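You operate a simulated robot arm through the tools that you are given. There is no shell and no other tool.

Carry out the task below with a simulated robot arm. There is one attempt and no reset: what you move stays moved.

TASK
Clamp the plate, then fit the silver guide roller with the star knob.
Fine: cradle lever and blue knob both tight; star knob tight.

The check looks at the end state, three seconds after you hand in, the way a careful person would. Anything else that was tipped, shoved, dropped, spilled or broken makes it a failure.

THE ROBOT
A 7-joint arm with a two-finger parallel gripper, fixed in place. Base frame: the origin is on the floor under the middle of its stand, x ahead of it, y to its left, z up; the work surface is at about z = 840. Readings come in mm, degrees, newtons and seconds.
It reaches about 1372 mm from its shoulder. Its first joint turns from -149.0 to 149.0 degrees. Payload 3.43 kg.
The TCP is the grasp point between the finger pads, 30 mm short of the fingertips. In the tool frame z runs along the fingers and y along their closing line. Largest opening 94 mm; finger width 28, thickness 10; the body of the gripper, 50 by 96 mm, starts 55 mm behind the TCP.
Orientation is that of the tool frame in the base frame, as [roll, pitch, yaw] about the fixed x, y, z axes, in that order (R = Rz(yaw) Ry(pitch) Rx(roll)). With the fingers straight down and closing along the base's y, the tool's x points along the base's -x, its y along +y and its z along -z.

THE INTERFACE
- The arm moves only by the tool send_rows. Its argument "commands" is a list of rows, each an object of numbers (a shift or turn left out is 0, a gripper value left out holds the last): "tx", "ty", "tz": the shift along the base's x, y, z in units of 50 mm (1.0 is 50 mm); "ax", "ay", "az": the turn, a rotation vector about the base's x, y, z in units of 8 degrees (1.0 is 8 degrees); "fingers": the finger opening in mm, from 0 to 94. In form: [{"tx": .., "ty": .., "tz": .., "ax": .., "ay": .., "az": .., "fingers": ..}, ...]. A call has 1 to 20 rows; each row shifts and turns the commanded pose from where the row before left it. A call with a number of a shift or a turn outside -1 to 1 is refused whole. A row lasts 0.2 s, in which the tool goes at most 50 mm and 8.6 degrees; a call with a longer step from one row to the next is refused whole, and so is a gripper value outside its range. A pose out of reach is approached as far as the arm can. The call stops where the force on the tool passes 40 N (or 10 N more than at its start, if that is more) or the arm is blocked; 0.2 s more then pass. The fingers move at their own pace (about 45 mm/s each) and stop on an object; they squeeze with about 27 N. The grip force told is the motor's: it shows also when the fingers shut on nothing. Time passes only in rows, and 0.2 s behind the last, so rows that do not move let the fingers close. The reply holds the time, the measured pose of the TCP, the force on the tool along the base axes, the opening and the grip force, in the units named above and with some noise, with the torque about the TCP (base axes, N m) and any sound that the robot's microphone picked up.
- Cameras (640 x 400 px; columns grow to the right, rows downward): "scene" is fixed at [217.8, 498, 1424.4]; the picture's right is [0.31, -0.95, 0.00], its down [-0.62, -0.20, -0.76] and it looks along [0.72, 0.24, -0.65] (base axes); focal length 312 px, centre (320, 200). "wrist" rides on the gripper at [76, 14, -103] in the tool frame; the picture's right is [-0.18, 0.98, 0.00], its down [-0.75, -0.14, -0.64] and it looks along [-0.63, -0.12, 0.77] (tool axes); focal length 243 px, centre (320, 200). There is no depth. A picture from a camera that has moved, and an enlarged one, comes with that camera's place and axes in the base frame and with its lens.
- capture(camera): a new picture of that camera. The clock stands still meanwhile.
- close_up(camera, box): a new picture of the part [left, top, right, bottom] of that camera's present view, enlarged. The clock stands still meanwhile.
- close_job(): hands the job in; it is judged then, once.

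Nothing tells you positions but the pictures and the camera data. Unless the task says otherwise, let go and move clear before handing in.

The tools are called by a JSON object that holds its "name" and its "arguments". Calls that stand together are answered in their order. send_rows: Moves the arm, as the interface text tells. Its arguments: {"type":"object","properties":{"commands":{"type":"array"}},"required":["commands"]} The other tools are called the same way: capture (camera) takes a picture; close_up (camera, box) takes an enlarged picture of a part of a camera's view; close_job () hands the job in.

At the start:

```text
t: 0.0
eef_pos: [811.1, 564.4, 1186.7]
orientation: [180.0, 0.0, -180.0]
force: [-0.9, 0.3, 0.8]
ft_torque: [-0.03, -0.02, 0.03]
grip_width: 94.3
grip_force: 0.0
```

scene: 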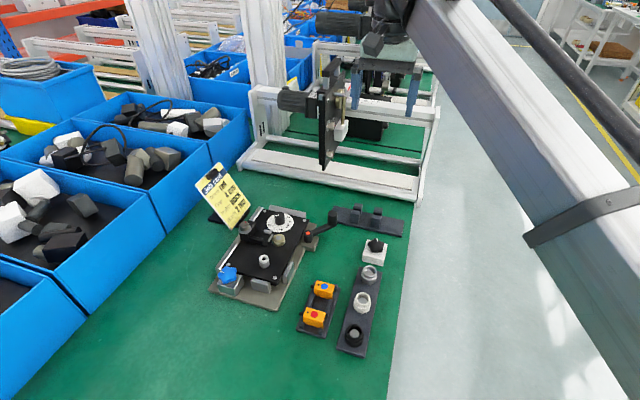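
wrist: 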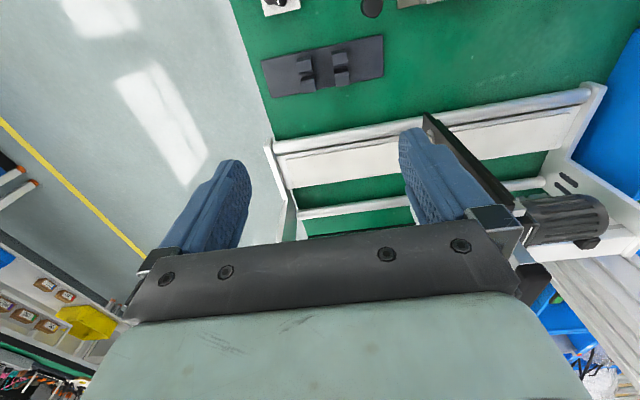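

I see a fixture with a black plate, a yellow instruction card, a blue knob, a cradle lever, and trays with rollers and orange parts. I'll take close-ups first to identify everything.

{"name": "close_up", "arguments": {"camera": "scene", "box": [180, 150, 340, 320]}}

{"name": "close_up", "arguments": {"camera": "scene", "box": [280, 190, 420, 370]}}

{"name": "close_up", "arguments": {"camera": "scene", "box": [190, 155, 260, 235]}}

```text
2.35 times, centred on (260, 235) of scene
camera zoom: at [217.8, 498.0, 1424.4], right [0.31, -0.95, 0.0], down [-0.62, -0.2, -0.76], along [0.72, 0.24, -0.65], focal length 733 px, centre (461, 118)
```

zoom: 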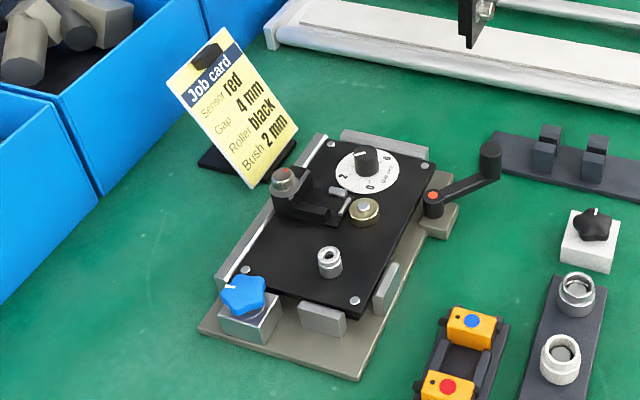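

```text
2.22 times, centred on (350, 280) of scene
camera zoom: at [217.8, 498.0, 1424.4], right [0.31, -0.95, 0.0], down [-0.62, -0.2, -0.76], along [0.72, 0.24, -0.65], focal length 692 px, centre (253, 22)
```

zoom: 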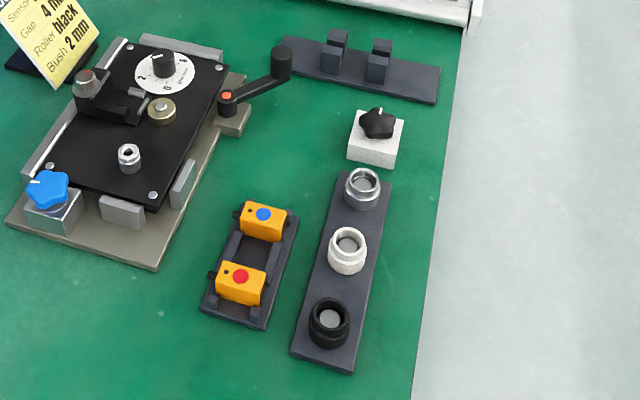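

```text
5.00 times, centred on (225, 195) of scene
camera zoom: at [217.8, 498.0, 1424.4], right [0.31, -0.95, 0.0], down [-0.62, -0.2, -0.76], along [0.72, 0.24, -0.65], focal length 1557 px, centre (795, 225)
```

zoom: 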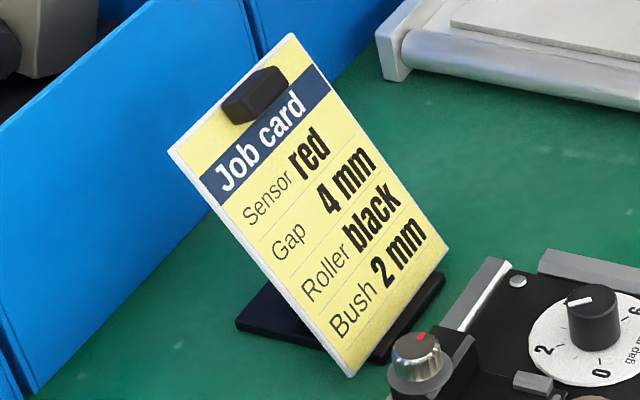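

The fixture with plate is around (640, 750), the rollers tray around (630, 520), and the star knob parked on a white block beside it. I'll zoom further on the details before moving.

{"name": "close_up", "arguments": {"camera": "scene", "box": [235, 195, 325, 251]}}

{"name": "close_up", "arguments": {"camera": "scene", "box": [205, 240, 305, 312]}}

{"name": "close_up", "arguments": {"camera": "scene", "box": [330, 230, 410, 290]}}

{"name": "close_up", "arguments": {"camera": "scene", "box": [290, 190, 350, 260]}}

```text
7.11 times, centred on (280, 223) of scene
camera zoom: at [217.8, 498.0, 1424.4], right [0.31, -0.95, 0.0], down [-0.62, -0.2, -0.76], along [0.72, 0.24, -0.65], focal length 2215 px, centre (604, 36)
```

zoom: 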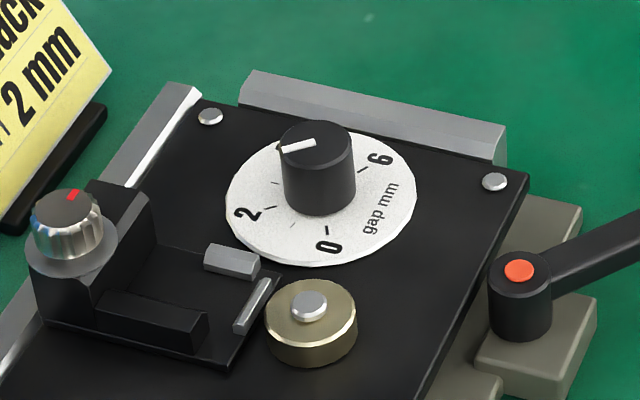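

```text
5.56 times, centred on (255, 276) of scene
camera zoom: at [217.8, 498.0, 1424.4], right [0.31, -0.95, 0.0], down [-0.62, -0.2, -0.76], along [0.72, 0.24, -0.65], focal length 1730 px, centre (681, -222)
```

zoom: 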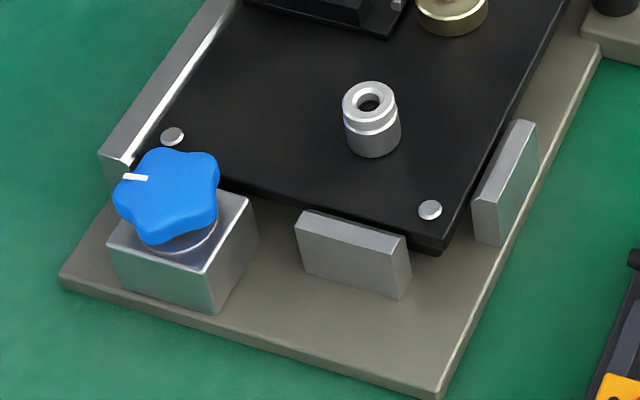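

```text
6.67 times, centred on (370, 260) of scene
camera zoom: at [217.8, 498.0, 1424.4], right [0.31, -0.95, 0.0], down [-0.62, -0.2, -0.76], along [0.72, 0.24, -0.65], focal length 2076 px, centre (-13, -200)
```

zoom: 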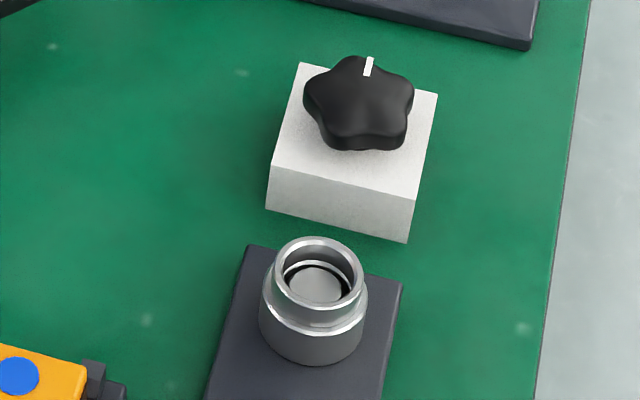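

```text
5.71 times, centred on (320, 225) of scene
camera zoom: at [217.8, 498.0, 1424.4], right [0.31, -0.95, 0.0], down [-0.62, -0.2, -0.76], along [0.72, 0.24, -0.65], focal length 1780 px, centre (320, 57)
```

zoom: 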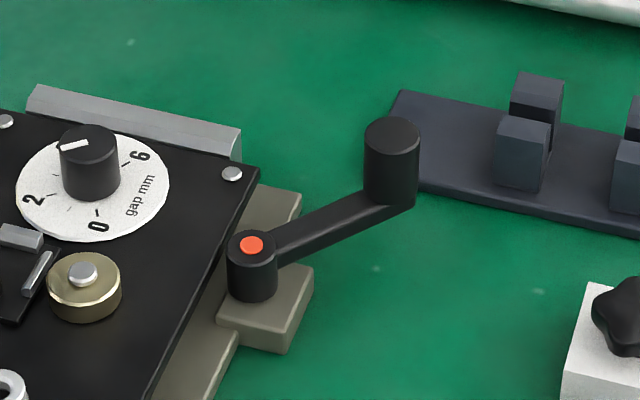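

The post on the plate is a shouldered stud with a threaded bore, the star knob stands on a white block, and the lever's pivot is at about (694, 683) with its handle out to (753, 640). I'll bring the wrist camera over the fixture for a better look.

{"name": "send_rows", "arguments": {"commands": [{"tx": -0.8, "ty": 0.5}, {"tx": -0.8, "ty": 0.5}, {"tx": -0.8, "ty": 0.5}, {"tx": -0.8, "ty": 0.5}, {"tx": -0.8, "ty": 0.5}, {"tx": -0.8, "ty": 0.5}, {"tx": -0.8, "ty": 0.5}, {"tx": -0.8, "ty": 0.5}, {"tz": -0.8}, {"tz": -0.8}]}}

```text
t: 2.2
eef_pos: [489.3, 764.5, 1104.7]
orientation: [-179.9, -0.1, -179.9]
force: [0.3, 0.2, -0.6]
ft_torque: [0.04, 0.0, 0.02]
grip_width: 94.1
grip_force: 0.1
```

The arm is now behind and above the fixture. I take pictures from both cameras.

{"name": "capture", "arguments": {"camera": "wrist"}}

{"name": "capture", "arguments": {"camera": "scene"}}

```text
taken
camera wrist: at [413.0, 779.5, 1207.4], right [0.18, 0.98, 0.0], down [0.75, -0.14, 0.64], along [0.63, -0.12, -0.77], focal length 243 px, centre (320, 200)
```

wrist: 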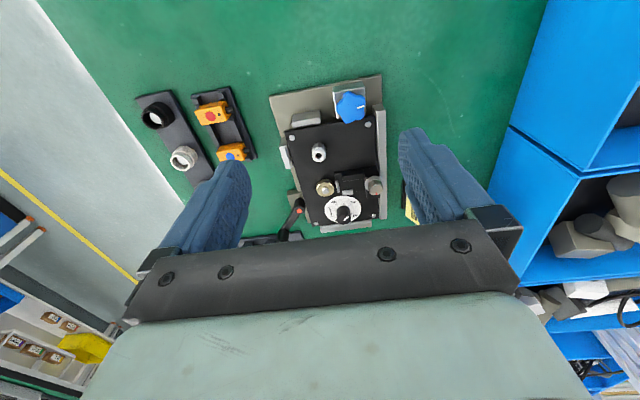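

```text
taken
```

scene: 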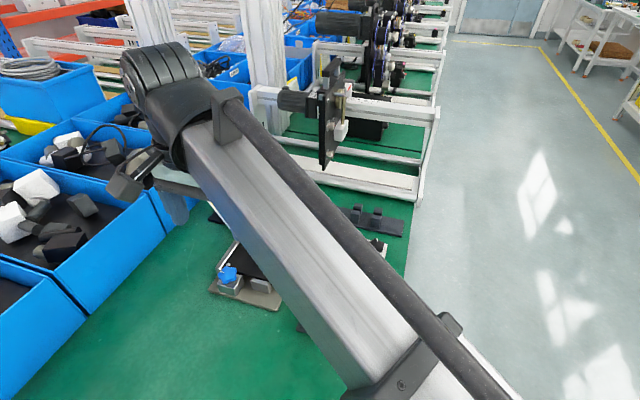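

{"name": "close_up", "arguments": {"camera": "wrist", "box": [240, 65, 416, 245]}}

{"name": "close_up", "arguments": {"camera": "wrist", "box": [255, 160, 415, 260]}}

{"name": "close_up", "arguments": {"camera": "wrist", "box": [260, 70, 420, 170]}}

```text
2.22 times, centred on (328, 155) of wrist
camera zoom: at [413.0, 779.5, 1207.4], right [0.18, 0.98, 0.0], down [0.75, -0.14, 0.64], along [0.63, -0.12, -0.77], focal length 539 px, centre (302, 300)
```

zoom: 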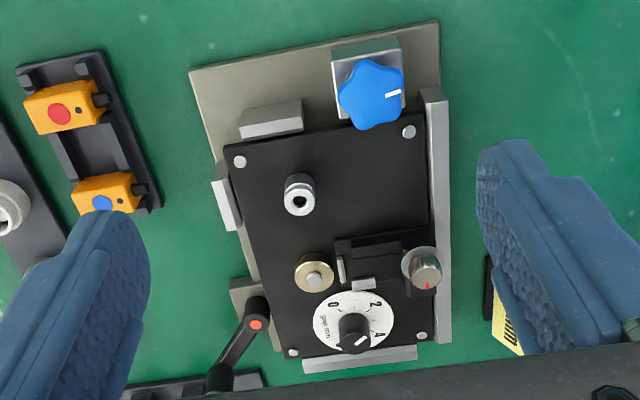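

```text
4.00 times, centred on (335, 210) of wrist
camera zoom: at [413.0, 779.5, 1207.4], right [0.18, 0.98, 0.0], down [0.75, -0.14, 0.64], along [0.63, -0.12, -0.77], focal length 970 px, centre (260, 160)
```

zoom: 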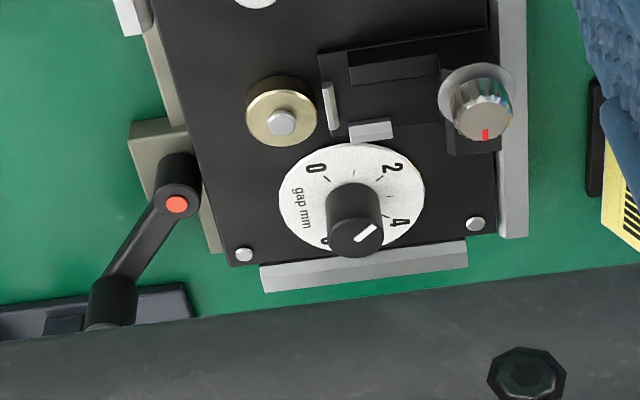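

```text
4.00 times, centred on (340, 120) of wrist
camera zoom: at [413.0, 779.5, 1207.4], right [0.18, 0.98, 0.0], down [0.75, -0.14, 0.64], along [0.63, -0.12, -0.77], focal length 970 px, centre (240, 520)
```

zoom: 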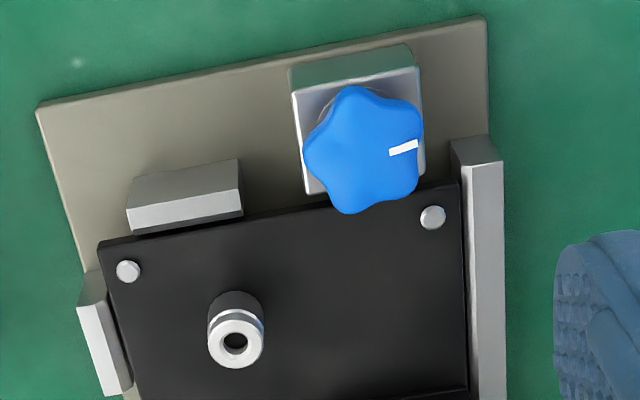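

Triangulating both views, the post top is at about (588, 745, 895), the blue knob's top at about (528, 799, 892), and the lever pivot at about (703, 687, 877). Next I look at the lever handle, star knob and rollers from the wrist camera.

{"name": "send_rows", "arguments": {"commands": [{"tx": 0.1, "ty": -0.9}, {"tx": 0.1, "ty": -0.9}, {"tx": 0.1, "ty": -0.9}, {"tx": 0.1, "ty": -0.9}, {"tx": 0.1, "ty": -0.4}, {}]}}

{"name": "capture", "arguments": {"camera": "wrist"}}

```text
t: 3.6
eef_pos: [513.2, 564.9, 1105.0]
orientation: [-179.9, 0.0, 179.9]
force: [0.7, 0.9, -0.3]
ft_torque: [0.0, -0.02, -0.03]
grip_width: 93.9
grip_force: 0.1
```

```text
taken
camera wrist: at [436.3, 579.9, 1208.5], right [0.18, 0.98, 0.0], down [0.75, -0.14, 0.64], along [0.63, -0.12, -0.77], focal length 243 px, centre (320, 200)
```

wrist: 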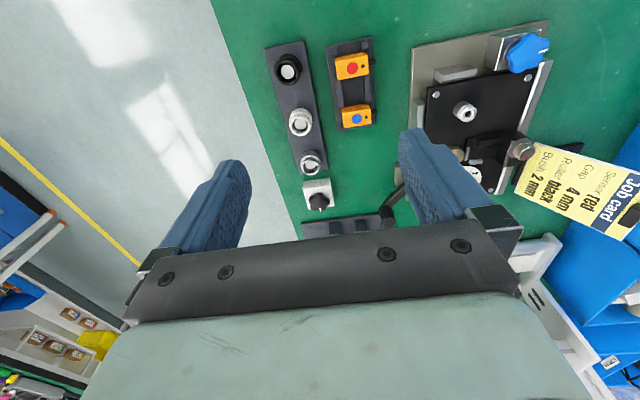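

{"name": "close_up", "arguments": {"camera": "wrist", "box": [260, 120, 420, 220]}}

{"name": "close_up", "arguments": {"camera": "wrist", "box": [280, 140, 360, 220]}}

{"name": "close_up", "arguments": {"camera": "wrist", "box": [400, 10, 570, 200]}}

{"name": "close_up", "arguments": {"camera": "wrist", "box": [250, 30, 410, 130]}}

```text
4.00 times, centred on (340, 170) of wrist
camera zoom: at [436.3, 579.9, 1208.5], right [0.18, 0.98, 0.0], down [0.75, -0.14, 0.64], along [0.63, -0.12, -0.77], focal length 970 px, centre (240, 320)
```

zoom: 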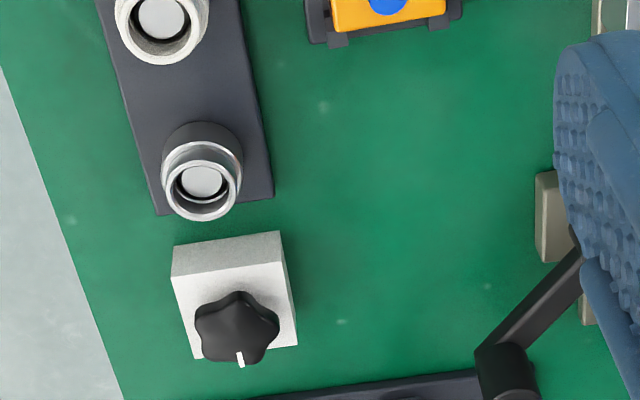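

```text
5.00 times, centred on (320, 180) of wrist
camera zoom: at [436.3, 579.9, 1208.5], right [0.18, 0.98, 0.0], down [0.75, -0.14, 0.64], along [0.63, -0.12, -0.77], focal length 1213 px, centre (320, 300)
```

zoom: 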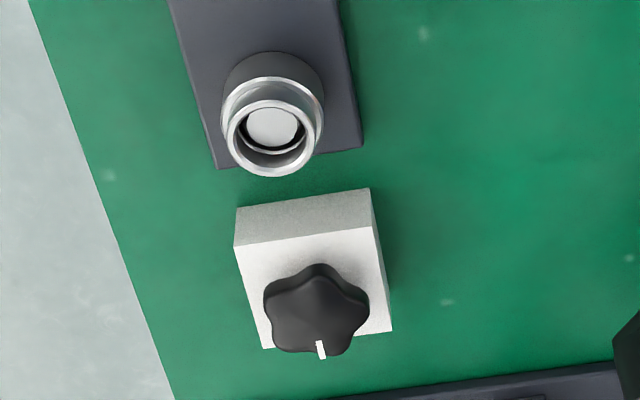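

```text
2.11 times, centred on (485, 105) of wrist
camera zoom: at [436.3, 579.9, 1208.5], right [0.18, 0.98, 0.0], down [0.75, -0.14, 0.64], along [0.63, -0.12, -0.77], focal length 511 px, centre (-27, 400)
```

zoom: 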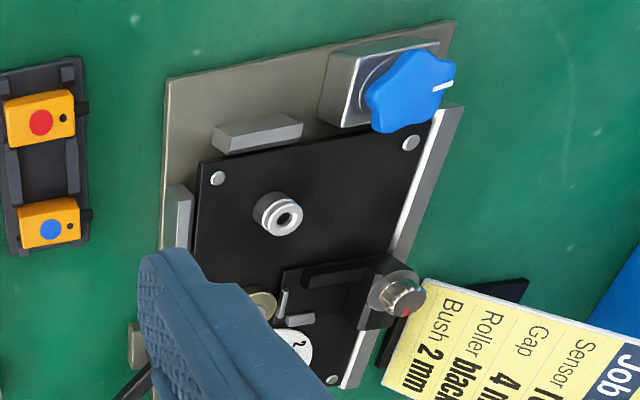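

```text
4.00 times, centred on (330, 80) of wrist
camera zoom: at [436.3, 579.9, 1208.5], right [0.18, 0.98, 0.0], down [0.75, -0.14, 0.64], along [0.63, -0.12, -0.77], focal length 970 px, centre (280, 680)
```

zoom: 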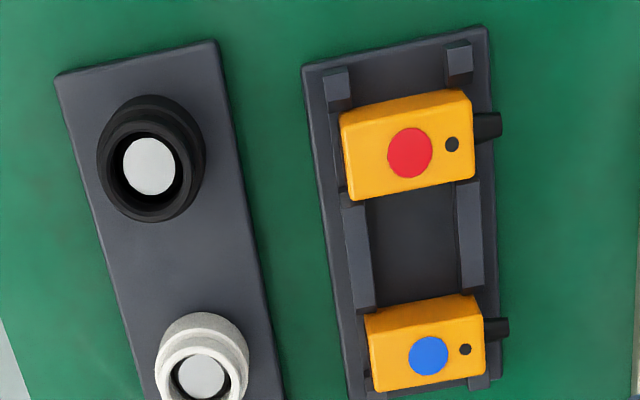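

The silver roller is at about (647, 524) with its top at z≈866, and the star knob is at about (726, 526) with its top at about z≈870. I shift slightly to see the lever's handle and the star knob from a different spot.

{"name": "send_rows", "arguments": {"commands": [{"tx": 0.8, "ty": 0.5}, {"tx": 0.8, "ty": 0.5}, {}]}}

{"name": "capture", "arguments": {"camera": "wrist"}}

{"name": "close_up", "arguments": {"camera": "wrist", "box": [250, 110, 410, 230]}}

{"name": "capture", "arguments": {"camera": "scene"}}

```text
t: 4.4
eef_pos: [593.6, 614.4, 1105.0]
orientation: [180.0, 0.0, -180.0]
force: [0.4, 0.0, -1.3]
ft_torque: [-0.03, 0.01, -0.03]
grip_width: 94.0
grip_force: 0.0
```

```text
taken
camera wrist: at [516.5, 629.4, 1207.8], right [0.18, 0.98, 0.0], down [0.75, -0.14, 0.64], along [0.63, -0.12, -0.77], focal length 243 px, centre (320, 200)
```

wrist: 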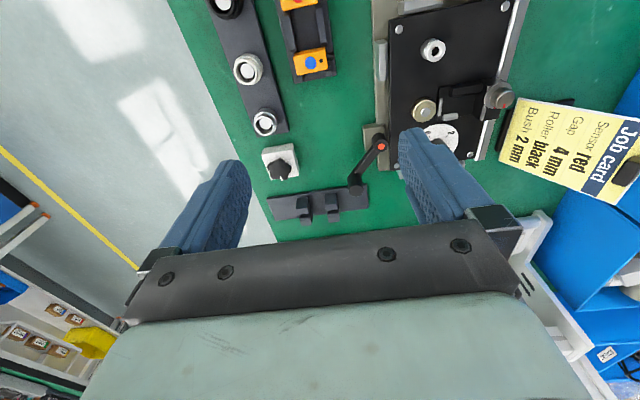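

```text
3.33 times, centred on (330, 170) of wrist
camera zoom: at [516.5, 629.4, 1207.8], right [0.18, 0.98, 0.0], down [0.75, -0.14, 0.64], along [0.63, -0.12, -0.77], focal length 809 px, centre (287, 300)
```

zoom: 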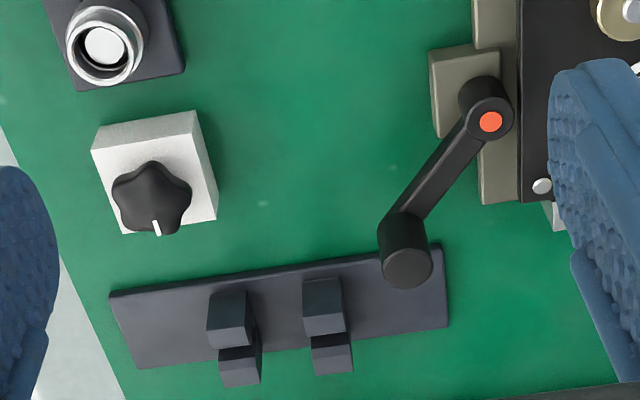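

```text
taken
```

scene: 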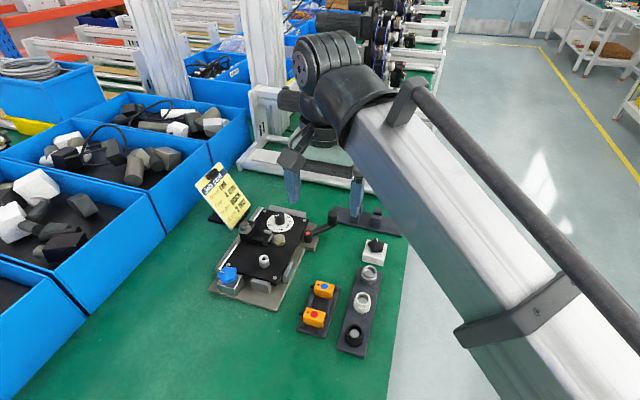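

The plate is axis-aligned (corner screws near x 563/745, y 711/822). The lever pivot is at about (703, 687) and its handle top at about (764, 644, 898). I'll go above the handle with the fingers closing along the swing tangent.

{"name": "send_rows", "arguments": {"commands": [{"tx": 0.57, "ty": 0.1, "tz": -0.4, "az": -0.875, "fingers": 60}, {"tx": 0.57, "ty": 0.1, "tz": -0.4, "az": -0.875}, {"tx": 0.57, "ty": 0.1, "tz": -0.4, "az": -0.875}, {"tx": 0.57, "ty": 0.1, "tz": -0.4, "az": -0.875}, {"tx": 0.57, "ty": 0.1, "tz": -0.4, "az": -0.875}, {"tx": 0.56, "ty": 0.1, "tz": -0.4}, {}]}}

{"name": "capture", "arguments": {"camera": "wrist"}}

{"name": "close_up", "arguments": {"camera": "scene", "box": [230, 100, 430, 270]}}

```text
t: 6.0
eef_pos: [766.4, 645.3, 986.9]
orientation: [179.9, 0.0, 145.0]
force: [0.4, -1.0, 0.1]
ft_torque: [0.01, 0.05, -0.03]
grip_width: 59.9
grip_force: 0.1
```

```text
taken
camera wrist: at [710.6, 701.7, 1089.2], right [0.71, 0.7, 0.0], down [0.54, -0.55, 0.64], along [0.45, -0.46, -0.77], focal length 243 px, centre (320, 200)
```

wrist: 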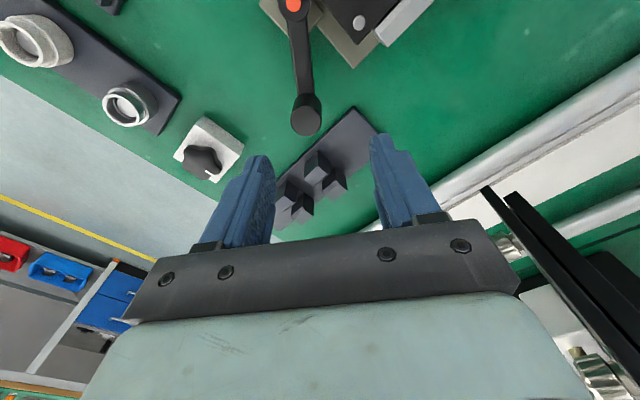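

```text
2.35 times, centred on (330, 185) of scene
camera zoom: at [217.8, 498.0, 1424.4], right [0.31, -0.95, 0.0], down [-0.62, -0.2, -0.76], along [0.72, 0.24, -0.65], focal length 733 px, centre (296, 235)
```

zoom: 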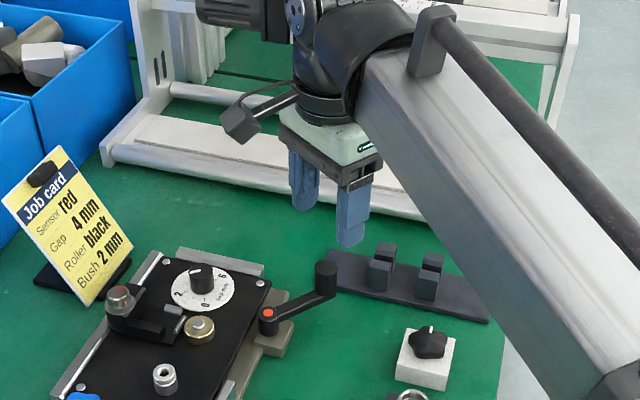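

I check the handle's position with a close-up, since the fresh estimate differs by several mm.

{"name": "close_up", "arguments": {"camera": "wrist", "box": [250, 0, 378, 150]}}

{"name": "close_up", "arguments": {"camera": "scene", "box": [300, 190, 360, 250]}}

```text
2.67 times, centred on (314, 75) of wrist
camera zoom: at [710.6, 701.7, 1089.2], right [0.71, 0.7, 0.0], down [0.54, -0.55, 0.64], along [0.45, -0.46, -0.77], focal length 647 px, centre (336, 533)
```

zoom: 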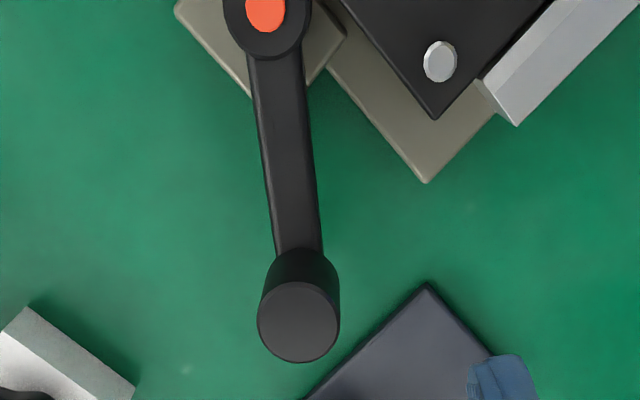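

```text
6.67 times, centred on (330, 220) of scene
camera zoom: at [217.8, 498.0, 1424.4], right [0.31, -0.95, 0.0], down [-0.62, -0.2, -0.76], along [0.72, 0.24, -0.65], focal length 2076 px, centre (253, 67)
```

zoom: 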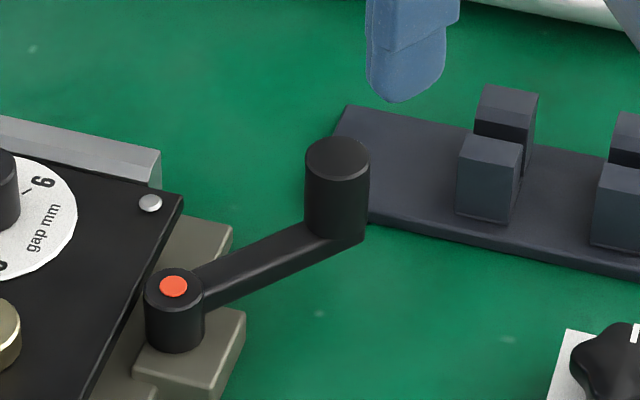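

The handle is at about (756, 641.5) with its top at z≈904, and its arm angle is about −40° from the pivot (702, 687). I align, descend over the handle and close on it.

{"name": "send_rows", "arguments": {"commands": [{"tx": -0.21, "ty": -0.08, "az": -0.64}, {"tz": -0.6}, {"tz": -0.6}, {"tz": -0.64}, {}, {"fingers": 10}, {"fingers": 10}, {"fingers": 10}, {"fingers": 10}]}}

{"name": "capture", "arguments": {"camera": "wrist"}}

{"name": "close_up", "arguments": {"camera": "scene", "box": [230, 140, 430, 270]}}

```text
t: 8.0
eef_pos: [754.6, 641.4, 894.8]
orientation: [180.0, 0.0, 139.9]
force: [-0.2, 0.0, -1.7]
ft_torque: [-0.02, -0.02, -0.02]
grip_width: 23.5
grip_force: 45.5
```

```text
taken
camera wrist: at [704.9, 702.1, 997.0], right [0.77, 0.63, 0.0], down [0.49, -0.59, 0.64], along [0.41, -0.5, -0.77], focal length 243 px, centre (320, 200)
```

wrist: 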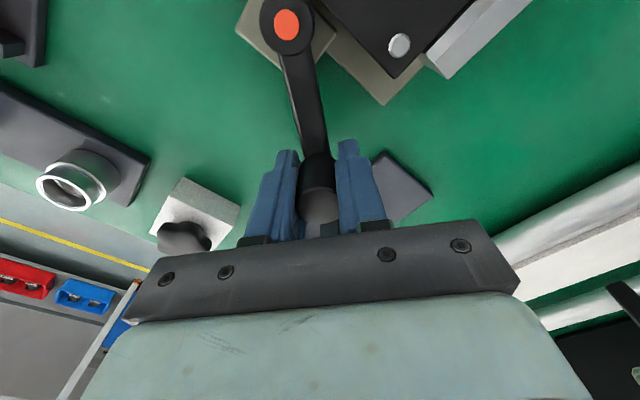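

```text
3.08 times, centred on (330, 205) of scene
camera zoom: at [217.8, 498.0, 1424.4], right [0.31, -0.95, 0.0], down [-0.62, -0.2, -0.76], along [0.72, 0.24, -0.65], focal length 958 px, centre (289, 185)
```

zoom: 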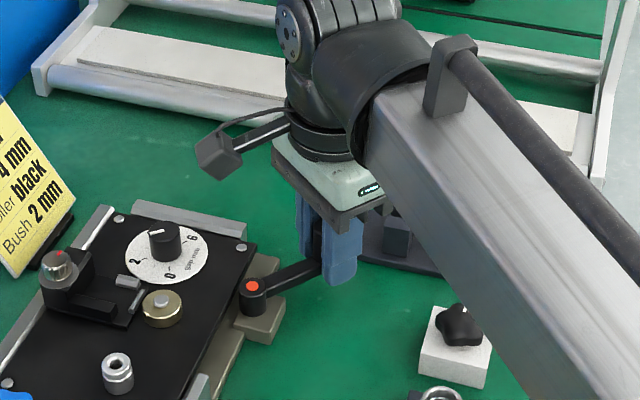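

The handle is gripped (23.5 mm) and centred. I test a small clockwise swing about the pivot (701, 687) and watch the forces.

{"name": "send_rows", "arguments": {"commands": [{"tx": -0.05, "ty": -0.053, "az": -0.375}, {"tx": -0.052, "ty": -0.05, "az": -0.375}, {}]}}

```text
t: 8.8
eef_pos: [750.5, 636.4, 893.6]
orientation: [-180.0, 0.0, 133.8]
force: [-1.8, 0.8, 3.3]
ft_torque: [-0.15, -0.06, -0.01]
grip_width: 23.2
grip_force: 44.8
```

The lever swings clockwise freely. I continue along the arc, watching for resistance.

{"name": "send_rows", "arguments": {"commands": [{"tx": -0.11, "ty": -0.096, "az": -0.75}, {"tx": -0.122, "ty": -0.086, "az": -0.75}, {"tx": -0.13, "ty": -0.072, "az": -0.75}, {}]}}

```text
t: 9.8
eef_pos: [732.1, 623.5, 893.6]
orientation: [179.9, 0.0, 115.8]
force: [4.9, 9.3, 13.9]
ft_torque: [-0.37, -0.2, -0.6]
grip_width: 23.2
grip_force: 45.0
```

Resistance begins to show (about 8–10 N tangential). I look at the lever before going on.

{"name": "capture", "arguments": {"camera": "wrist"}}

{"name": "close_up", "arguments": {"camera": "scene", "box": [230, 160, 380, 260]}}

```text
taken
camera wrist: at [710.9, 698.9, 997.1], right [0.97, 0.26, 0.0], down [0.2, -0.74, 0.64], along [0.17, -0.62, -0.77], focal length 243 px, centre (320, 200)
```

wrist: 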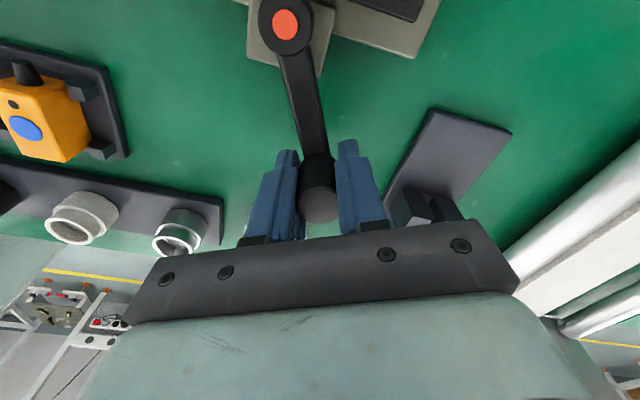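

```text
4.00 times, centred on (305, 210) of scene
camera zoom: at [217.8, 498.0, 1424.4], right [0.31, -0.95, 0.0], down [-0.62, -0.2, -0.76], along [0.72, 0.24, -0.65], focal length 1246 px, centre (380, 160)
```

zoom: 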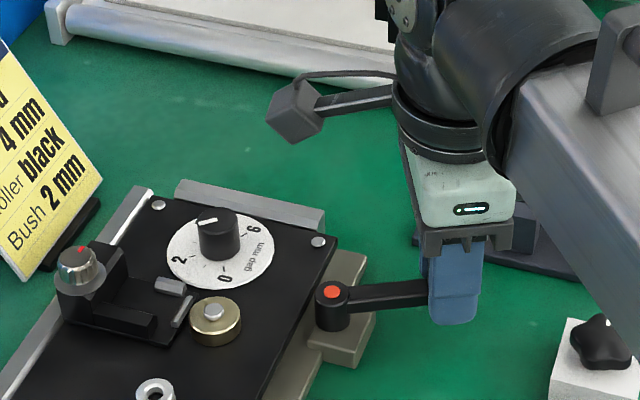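

The lever follows the arc well. I continue clockwise in smaller steps.

{"name": "send_rows", "arguments": {"commands": [{"tx": -0.066, "ty": -0.032, "az": -0.375}, {"tx": -0.068, "ty": -0.028, "az": -0.375}, {"tx": -0.069, "ty": -0.025, "az": -0.375}, {"tx": -0.07, "ty": -0.022, "az": -0.375}, {}]}}

```text
t: 11.0
eef_pos: [719.0, 617.8, 895.1]
orientation: [-180.0, -0.1, 104.0]
force: [-2.1, 16.1, 23.4]
ft_torque: [-0.35, 0.07, -0.13]
grip_width: 23.2
grip_force: 45.1
```

Vertical and radial forces are building up, so I test by easing the tool up 1 mm and slightly inward to learn which way the handle is pushing.

{"name": "send_rows", "arguments": {"commands": [{"tz": 0.02}, {}]}}

{"name": "send_rows", "arguments": {"commands": [{"ty": 0.02}, {}]}}

```text
t: 11.6
eef_pos: [718.2, 618.7, 895.4]
orientation: [180.0, -0.1, 103.9]
force: [-2.3, 16.9, 15.0]
ft_torque: [0.8, 0.23, -0.12]
grip_width: 23.1
grip_force: 44.6
```

```text
t: 12.2
eef_pos: [719.2, 618.8, 895.7]
orientation: [-179.9, 0.0, 103.9]
force: [0.2, 12.9, 7.8]
ft_torque: [1.14, 0.16, -0.2]
grip_width: 23.0
grip_force: 44.8
```

{"name": "capture", "arguments": {"camera": "wrist"}}

{"name": "close_up", "arguments": {"camera": "scene", "box": [270, 180, 370, 260]}}

```text
taken
camera wrist: at [713.5, 696.5, 996.9], right [1.0, 0.06, 0.0], down [0.04, -0.77, 0.64], along [0.04, -0.64, -0.77], focal length 243 px, centre (320, 200)
```

wrist: 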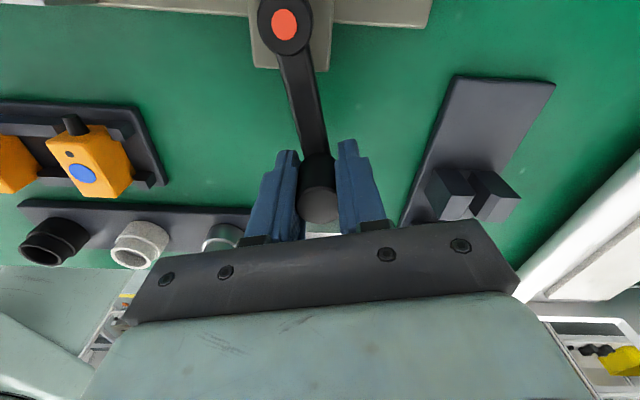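

```text
5.00 times, centred on (320, 220) of scene
camera zoom: at [217.8, 498.0, 1424.4], right [0.31, -0.95, 0.0], down [-0.62, -0.2, -0.76], along [0.72, 0.24, -0.65], focal length 1557 px, centre (320, 100)
```

zoom: 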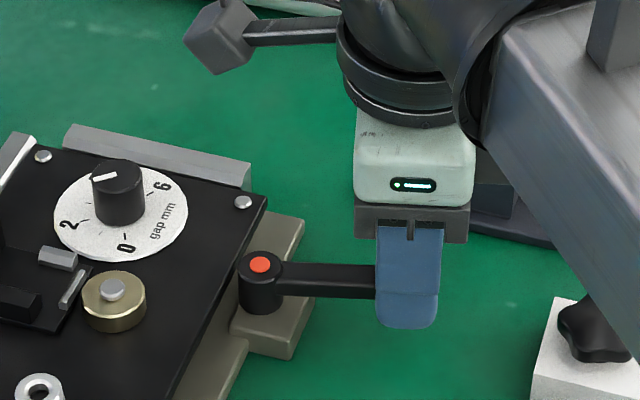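

The lever is following and stays aligned with the gripper. I keep going clockwise, easing slightly inward.

{"name": "send_rows", "arguments": {"commands": [{"tx": -0.072, "ty": -0.01, "tz": 0.008, "az": -0.375}, {"tx": -0.073, "ty": -0.01, "az": -0.375}, {"tx": -0.073, "ty": -0.007, "az": -0.375}, {"tx": -0.074, "ty": -0.004, "az": -0.375}, {}]}}

```text
t: 13.4
eef_pos: [704.4, 615.5, 894.1]
orientation: [-180.0, 0.0, 91.7]
force: [4.8, -8.1, -4.1]
ft_torque: [0.86, -0.24, -0.33]
grip_width: 23.0
grip_force: 45.2
```

Still moving with little resistance at about −87°. I continue.

{"name": "send_rows", "arguments": {"commands": [{"tx": -0.074, "ty": -0.002, "az": -0.375}, {"tx": -0.074, "ty": 0.001, "az": -0.375}, {"tx": -0.074, "ty": 0.005, "az": -0.375}, {"tx": -0.073, "ty": 0.009, "az": -0.375}, {}]}}

```text
t: 14.6
eef_pos: [689.2, 617.2, 894.4]
orientation: [180.0, 0.1, 79.9]
force: [4.5, -18.0, -9.6]
ft_torque: [-0.94, 0.21, -0.49]
grip_width: 23.2
grip_force: 44.5
```

About −99° now, still light. I ease 1 mm outward and continue.

{"name": "send_rows", "arguments": {"commands": [{"tx": -0.078, "ty": -0.007, "az": -0.375}, {"tx": -0.072, "ty": 0.016, "az": -0.375}, {"tx": -0.071, "ty": 0.02, "az": -0.375}, {"tx": -0.07, "ty": 0.024, "az": -0.375}, {}]}}

```text
t: 15.8
eef_pos: [675.2, 620.8, 894.7]
orientation: [180.0, 0.1, 67.8]
force: [3.4, -8.2, -17.4]
ft_torque: [0.35, -0.17, -0.4]
grip_width: 23.1
grip_force: 44.7
```

About −110° and the handle is slightly pulling down. I lower a little and continue.

{"name": "send_rows", "arguments": {"commands": [{"tx": -0.072, "ty": 0.02, "tz": -0.02, "az": -0.375}, {"tx": -0.067, "ty": 0.031, "az": -0.375}, {"tx": -0.065, "ty": 0.035, "az": -0.375}, {"tx": -0.063, "ty": 0.038, "az": -0.375}, {}]}}

{"name": "capture", "arguments": {"camera": "wrist"}}

{"name": "capture", "arguments": {"camera": "scene"}}

```text
t: 17.0
eef_pos: [665.0, 625.7, 894.4]
orientation: [179.8, -0.2, 55.7]
force: [34.1, -7.3, 10.5]
ft_torque: [0.4, 0.34, -0.18]
grip_width: 23.0
grip_force: 45.4
```

```text
taken
camera wrist: at [718.2, 681.4, 997.3], right [0.71, -0.71, 0.0], down [-0.54, -0.54, 0.64], along [-0.45, -0.45, -0.77], focal length 243 px, centre (320, 200)
```

wrist: 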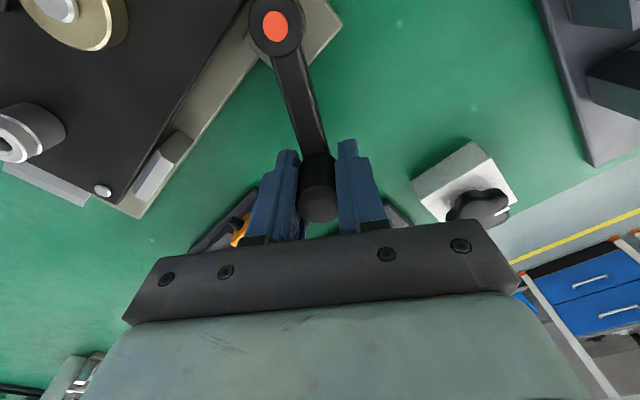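

```text
taken
```

scene: 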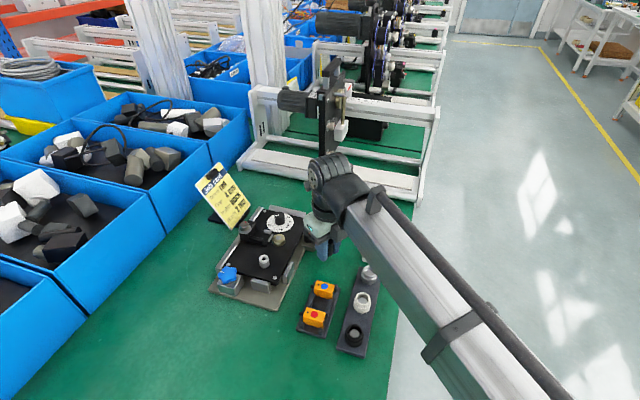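

A firm stop at about −120° (33 N tangential ≈ 2.3 N·m), so the lever seems to be at its tight end. I push a touch more to confirm it's a hard stop.

{"name": "send_rows", "arguments": {"commands": [{"tx": -0.03, "ty": 0.018, "az": -0.15}, {"tx": -0.03, "ty": 0.018, "az": -0.15}, {}]}}

```text
t: 17.5
eef_pos: [665.4, 626.2, 894.5]
orientation: [179.4, 0.0, 54.3]
force: [13.0, -7.1, -1.0]
ft_torque: [0.46, 0.92, 0.26]
grip_width: 23.2
grip_force: 44.9
stopped in row 2: the force on the tool passed its limit at 48 N (the readings are from after the stop); the commanded pose is now the measured one
```

Hard stop confirmed at about −120°. I release the handle gently, lift away and check that the lever stays.

{"name": "send_rows", "arguments": {"commands": [{"fingers": 45}, {"fingers": 45}, {"fingers": 45}, {"tz": 0.6}, {"tz": 0.9}, {"tz": 0.9}, {"tz": 0.9}, {}]}}

{"name": "capture", "arguments": {"camera": "wrist"}}

{"name": "capture", "arguments": {"camera": "scene"}}

```text
t: 19.3
eef_pos: [661.6, 625.9, 1060.5]
orientation: [179.5, 0.0, 54.4]
force: [0.2, -0.6, -0.2]
ft_torque: [0.01, 0.0, -0.01]
grip_width: 44.9
grip_force: 0.0
```

```text
taken
camera wrist: at [716.1, 681.1, 1162.3], right [0.69, -0.72, 0.01], down [-0.56, -0.53, 0.64], along [-0.46, -0.45, -0.77], focal length 243 px, centre (320, 200)
```

wrist: 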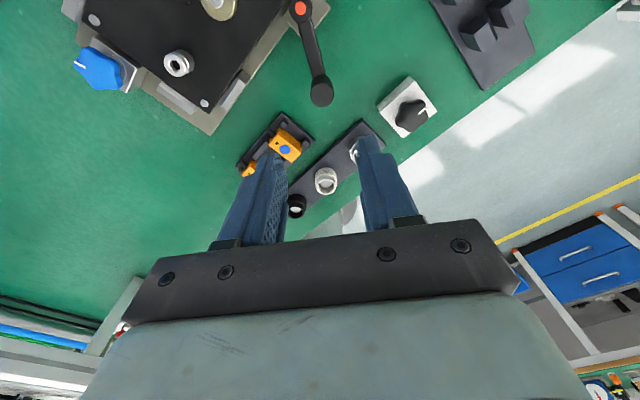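

```text
taken
```

scene: 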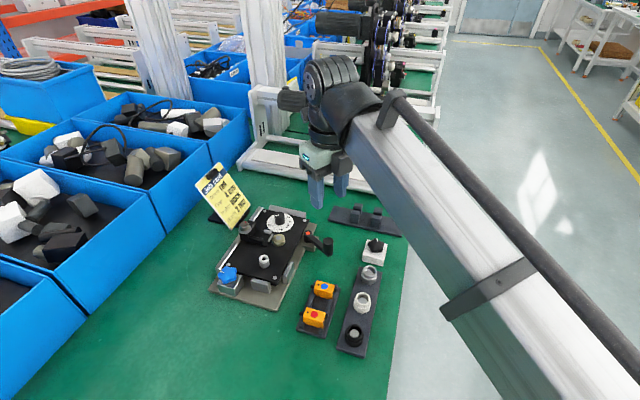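

The lever stayed at its stop (handle about (666, 627)). I check the cradle closely, then go to the blue knob.

{"name": "close_up", "arguments": {"camera": "scene", "box": [205, 195, 345, 315]}}

{"name": "close_up", "arguments": {"camera": "scene", "box": [205, 255, 265, 300]}}

{"name": "close_up", "arguments": {"camera": "wrist", "box": [60, 0, 240, 120]}}

```text
3.33 times, centred on (275, 255) of scene
camera zoom: at [217.8, 498.0, 1424.4], right [0.31, -0.95, 0.0], down [-0.62, -0.2, -0.76], along [0.72, 0.24, -0.65], focal length 1038 px, centre (470, 17)
```

zoom: 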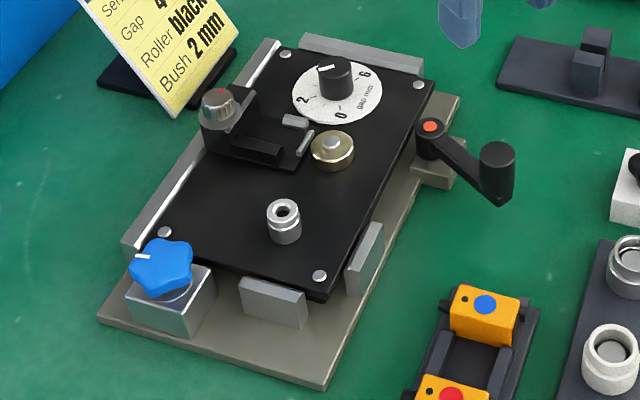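

```text
8.89 times, centred on (235, 278) of scene
camera zoom: at [217.8, 498.0, 1424.4], right [0.31, -0.95, 0.0], down [-0.62, -0.2, -0.76], along [0.72, 0.24, -0.65], focal length 2769 px, centre (1076, -489)
```

zoom: 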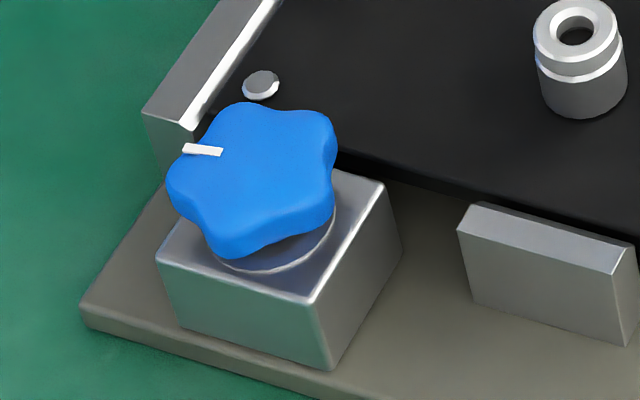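

```text
3.33 times, centred on (150, 60) of wrist
camera zoom: at [716.1, 681.1, 1162.3], right [0.69, -0.72, 0.01], down [-0.56, -0.53, 0.64], along [-0.46, -0.45, -0.77], focal length 809 px, centre (887, 667)
```

zoom: 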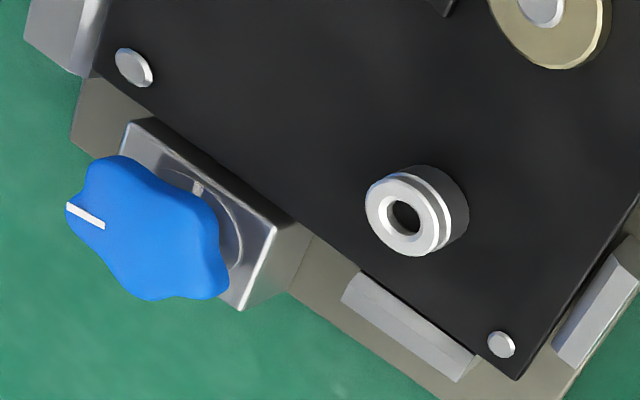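

The blue knob's centre is at about (527.5, 799.3) with top z≈894; its white pointer faces roughly +y. I move above it with the tool turned so it has room to turn clockwise.

{"name": "send_rows", "arguments": {"commands": [{"tx": -0.179, "ty": 0.231, "tz": -0.081, "az": 0.963, "fingers": 60}, {"tx": -0.179, "ty": 0.231, "tz": -0.081, "az": 0.963}, {"tx": -0.179, "ty": 0.231, "tz": -0.081, "az": 0.963}, {"tx": -0.179, "ty": 0.231, "tz": -0.081, "az": 0.963}, {"tx": -0.179, "ty": 0.231, "tz": -0.081, "az": 0.963}, {"tx": -0.179, "ty": 0.231, "tz": -0.081, "az": 0.963}, {"tx": -0.179, "ty": 0.231, "tz": -0.081, "az": 0.963}, {"tx": -0.179, "ty": 0.231, "tz": -0.081, "az": 0.963}, {"tx": -0.179, "ty": 0.231, "tz": -0.081, "az": 0.963}, {"tx": -0.179, "ty": 0.231, "tz": -0.081, "az": 0.963}, {"tx": -0.179, "ty": 0.231, "tz": -0.081, "az": 0.963}, {"tx": -0.179, "ty": 0.231, "tz": -0.081, "az": 0.963}, {"tx": -0.179, "ty": 0.231, "tz": -0.081, "az": 0.963}, {"tx": -0.179, "ty": 0.231, "tz": -0.081, "az": 0.963}, {"tx": -0.179, "ty": 0.231, "tz": -0.081, "az": 0.963}, {}]}}

{"name": "capture", "arguments": {"camera": "wrist"}}

{"name": "close_up", "arguments": {"camera": "wrist", "box": [240, 40, 400, 160]}}

```text
t: 22.7
eef_pos: [530.1, 799.7, 999.0]
orientation: [179.6, -0.1, 170.0]
force: [-0.1, 0.2, -0.4]
ft_torque: [-0.02, 0.01, 0.0]
grip_width: 59.8
grip_force: 0.0
```

```text
taken
camera wrist: at [456.9, 827.2, 1102.1], right [0.35, 0.94, 0.01], down [0.72, -0.28, 0.64], along [0.6, -0.22, -0.77], focal length 243 px, centre (320, 200)
```

wrist: 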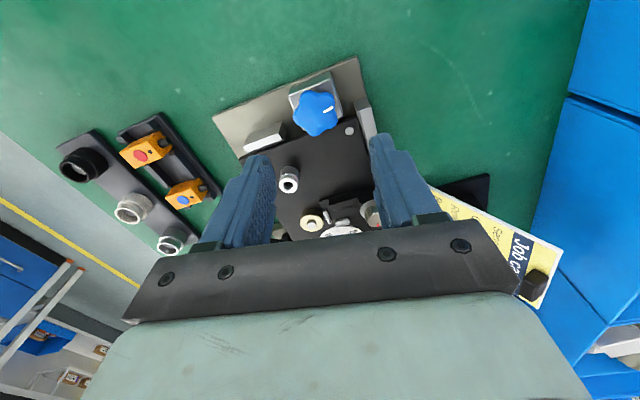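

```text
3.33 times, centred on (320, 100) of wrist
camera zoom: at [456.9, 827.2, 1102.1], right [0.35, 0.94, 0.01], down [0.72, -0.28, 0.64], along [0.6, -0.22, -0.77], focal length 809 px, centre (320, 533)
```

zoom: 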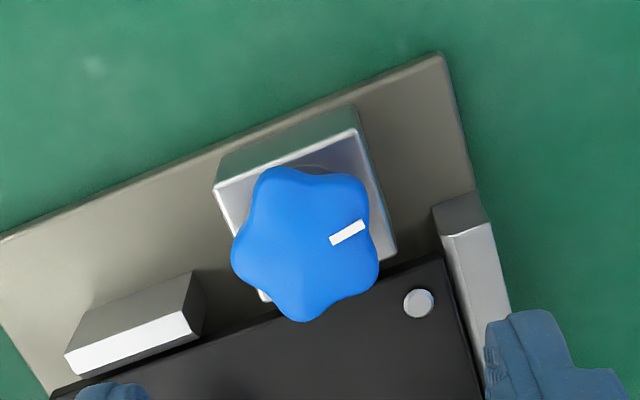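

The knob's pointer sits in a valley between two lobes, at about 83° in the base frame. I centre on (527.4, 798.5), line up the fingers with that axis, and descend so the tips stay above the block.

{"name": "send_rows", "arguments": {"commands": [{"tx": -0.054, "ty": -0.024, "ax": -0.049, "ay": 0.009, "az": 0.375, "fingers": 54}, {"tz": -0.8}, {"tz": -0.8}, {"tz": -0.24}, {}]}}

{"name": "capture", "arguments": {"camera": "wrist"}}

{"name": "close_up", "arguments": {"camera": "scene", "box": [190, 220, 290, 310]}}

```text
t: 23.9
eef_pos: [527.3, 797.2, 909.6]
orientation: [180.0, 0.0, 172.8]
force: [0.5, 0.0, 1.1]
ft_torque: [0.0, -0.02, -0.01]
grip_width: 54.3
grip_force: 0.1
```

```text
taken
camera wrist: at [453.4, 821.8, 1011.9], right [0.3, 0.95, 0.0], down [0.73, -0.23, 0.64], along [0.61, -0.19, -0.77], focal length 243 px, centre (320, 200)
```

wrist: 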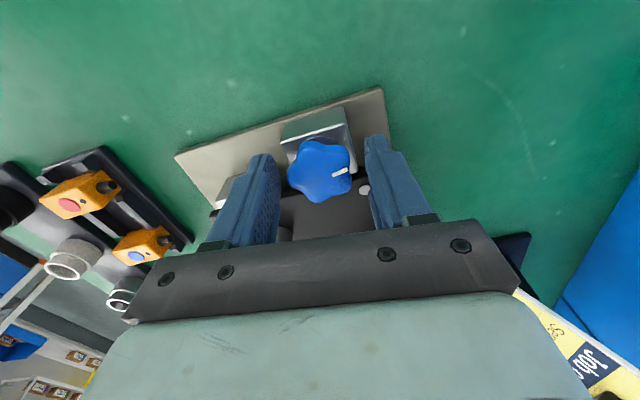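

```text
4.44 times, centred on (240, 265) of scene
camera zoom: at [217.8, 498.0, 1424.4], right [0.31, -0.95, 0.0], down [-0.62, -0.2, -0.76], along [0.72, 0.24, -0.65], focal length 1384 px, centre (676, -89)
```

zoom: 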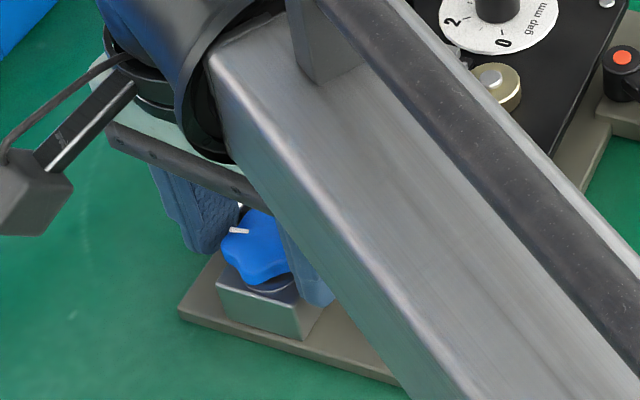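

The knob sits between the fingers. I drop another 4 mm, nudge +1.5 mm in y, and close.

{"name": "send_rows", "arguments": {"commands": [{"ty": 0.03, "tz": -0.08}, {"fingers": 20}, {"fingers": 20}, {"fingers": 20}, {}]}}

{"name": "close_up", "arguments": {"camera": "wrist", "box": [230, 80, 410, 220]}}

```text
t: 25.1
eef_pos: [526.2, 797.9, 904.6]
orientation: [180.0, -0.1, 172.9]
force: [-1.5, -16.1, -5.2]
ft_torque: [-0.56, 0.13, 0.75]
grip_width: 45.2
grip_force: 44.8
```

```text
2.86 times, centred on (320, 150) of wrist
camera zoom: at [452.7, 822.5, 1007.3], right [0.3, 0.95, 0.0], down [0.73, -0.23, 0.64], along [0.61, -0.2, -0.77], focal length 693 px, centre (320, 343)
```

zoom: 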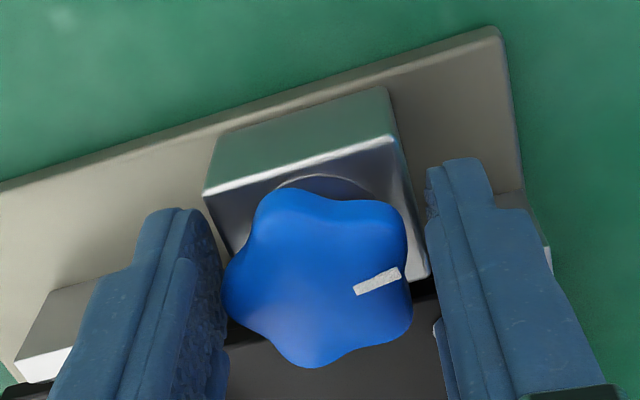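

The fingers stopped at 45 mm, likely on the block's sides rather than on the knob. I open, rise about 7 mm, and close again.

{"name": "send_rows", "arguments": {"commands": [{"fingers": 54}, {"fingers": 54}, {"tz": 0.13}, {"tx": 0.02, "ty": 0.01}, {"fingers": 20}, {"fingers": 20}, {"fingers": 20}, {}]}}

{"name": "close_up", "arguments": {"camera": "wrist", "box": [230, 80, 410, 220]}}

{"name": "close_up", "arguments": {"camera": "scene", "box": [190, 230, 290, 310]}}

```text
t: 26.9
eef_pos: [526.3, 797.2, 911.0]
orientation: [-179.9, -0.1, 172.9]
force: [0.1, -27.8, -0.9]
ft_torque: [-0.25, -0.31, 0.01]
grip_width: 36.1
grip_force: 45.5
```

```text
2.86 times, centred on (320, 150) of wrist
camera zoom: at [453.7, 822.8, 1013.6], right [0.31, 0.95, 0.0], down [0.73, -0.23, 0.64], along [0.61, -0.2, -0.77], focal length 693 px, centre (320, 343)
```

zoom: 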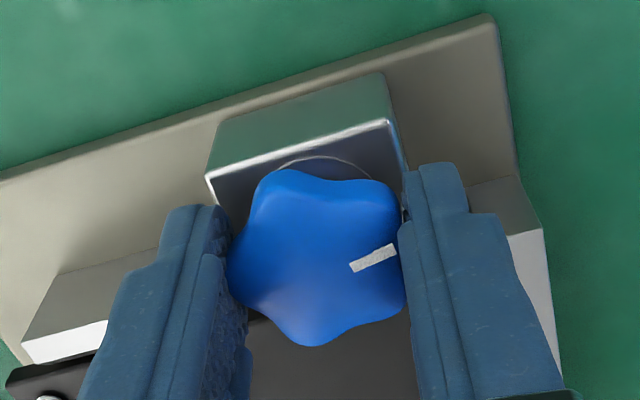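

```text
5.00 times, centred on (240, 270) of scene
camera zoom: at [217.8, 498.0, 1424.4], right [0.31, -0.95, 0.0], down [-0.62, -0.2, -0.76], along [0.72, 0.24, -0.65], focal length 1557 px, centre (720, -150)
```

zoom: 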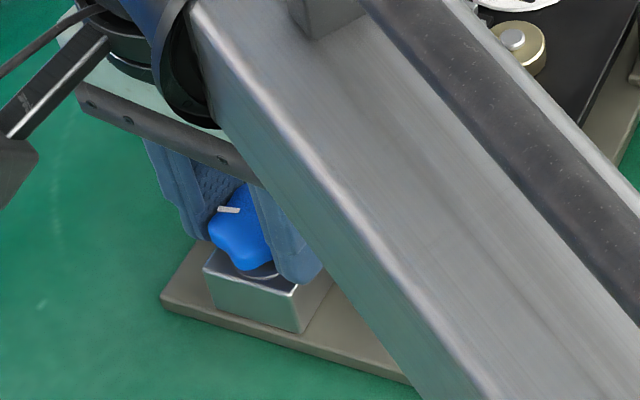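

Now the knob is gripped at 36 mm. I relieve the sideways force by shifting −1.7 mm in y, then start turning clockwise in small steps.

{"name": "send_rows", "arguments": {"commands": [{"ty": -0.035}, {}]}}

{"name": "send_rows", "arguments": {"commands": [{"az": -0.4}, {"az": -0.4}, {}]}}

```text
t: 27.5
eef_pos: [527.6, 798.2, 911.4]
orientation: [180.0, -0.2, 172.8]
force: [1.3, -23.7, -1.8]
ft_torque: [-0.48, -0.17, -0.01]
grip_width: 35.7
grip_force: 45.0
```

```text
t: 28.3
eef_pos: [529.0, 798.2, 910.7]
orientation: [-180.0, -0.3, 166.3]
force: [-3.6, -24.2, -2.2]
ft_torque: [-0.41, -0.34, 0.0]
grip_width: 35.9
grip_force: 45.4
```

{"name": "send_rows", "arguments": {"commands": [{"ty": -0.04}, {}]}}

{"name": "close_up", "arguments": {"camera": "wrist", "box": [230, 80, 410, 220]}}

```text
t: 28.9
eef_pos: [526.6, 798.0, 911.4]
orientation: [179.8, -0.2, 166.6]
force: [-6.5, -10.7, -0.1]
ft_torque: [-0.36, 0.2, -0.04]
grip_width: 36.0
grip_force: 44.7
```

```text
2.86 times, centred on (320, 150) of wrist
camera zoom: at [456.8, 830.1, 1013.5], right [0.41, 0.91, 0.0], down [0.7, -0.32, 0.64], along [0.58, -0.26, -0.77], focal length 693 px, centre (320, 343)
```

zoom: 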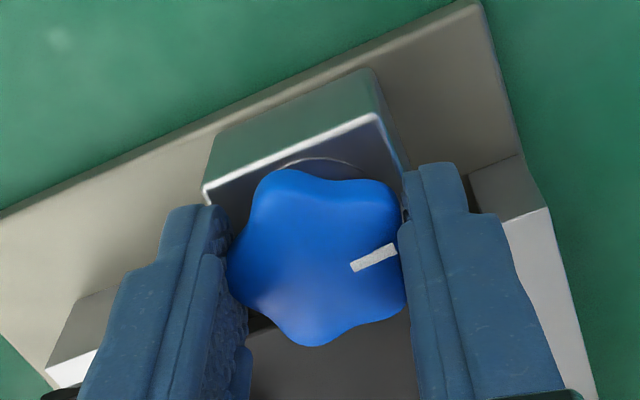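

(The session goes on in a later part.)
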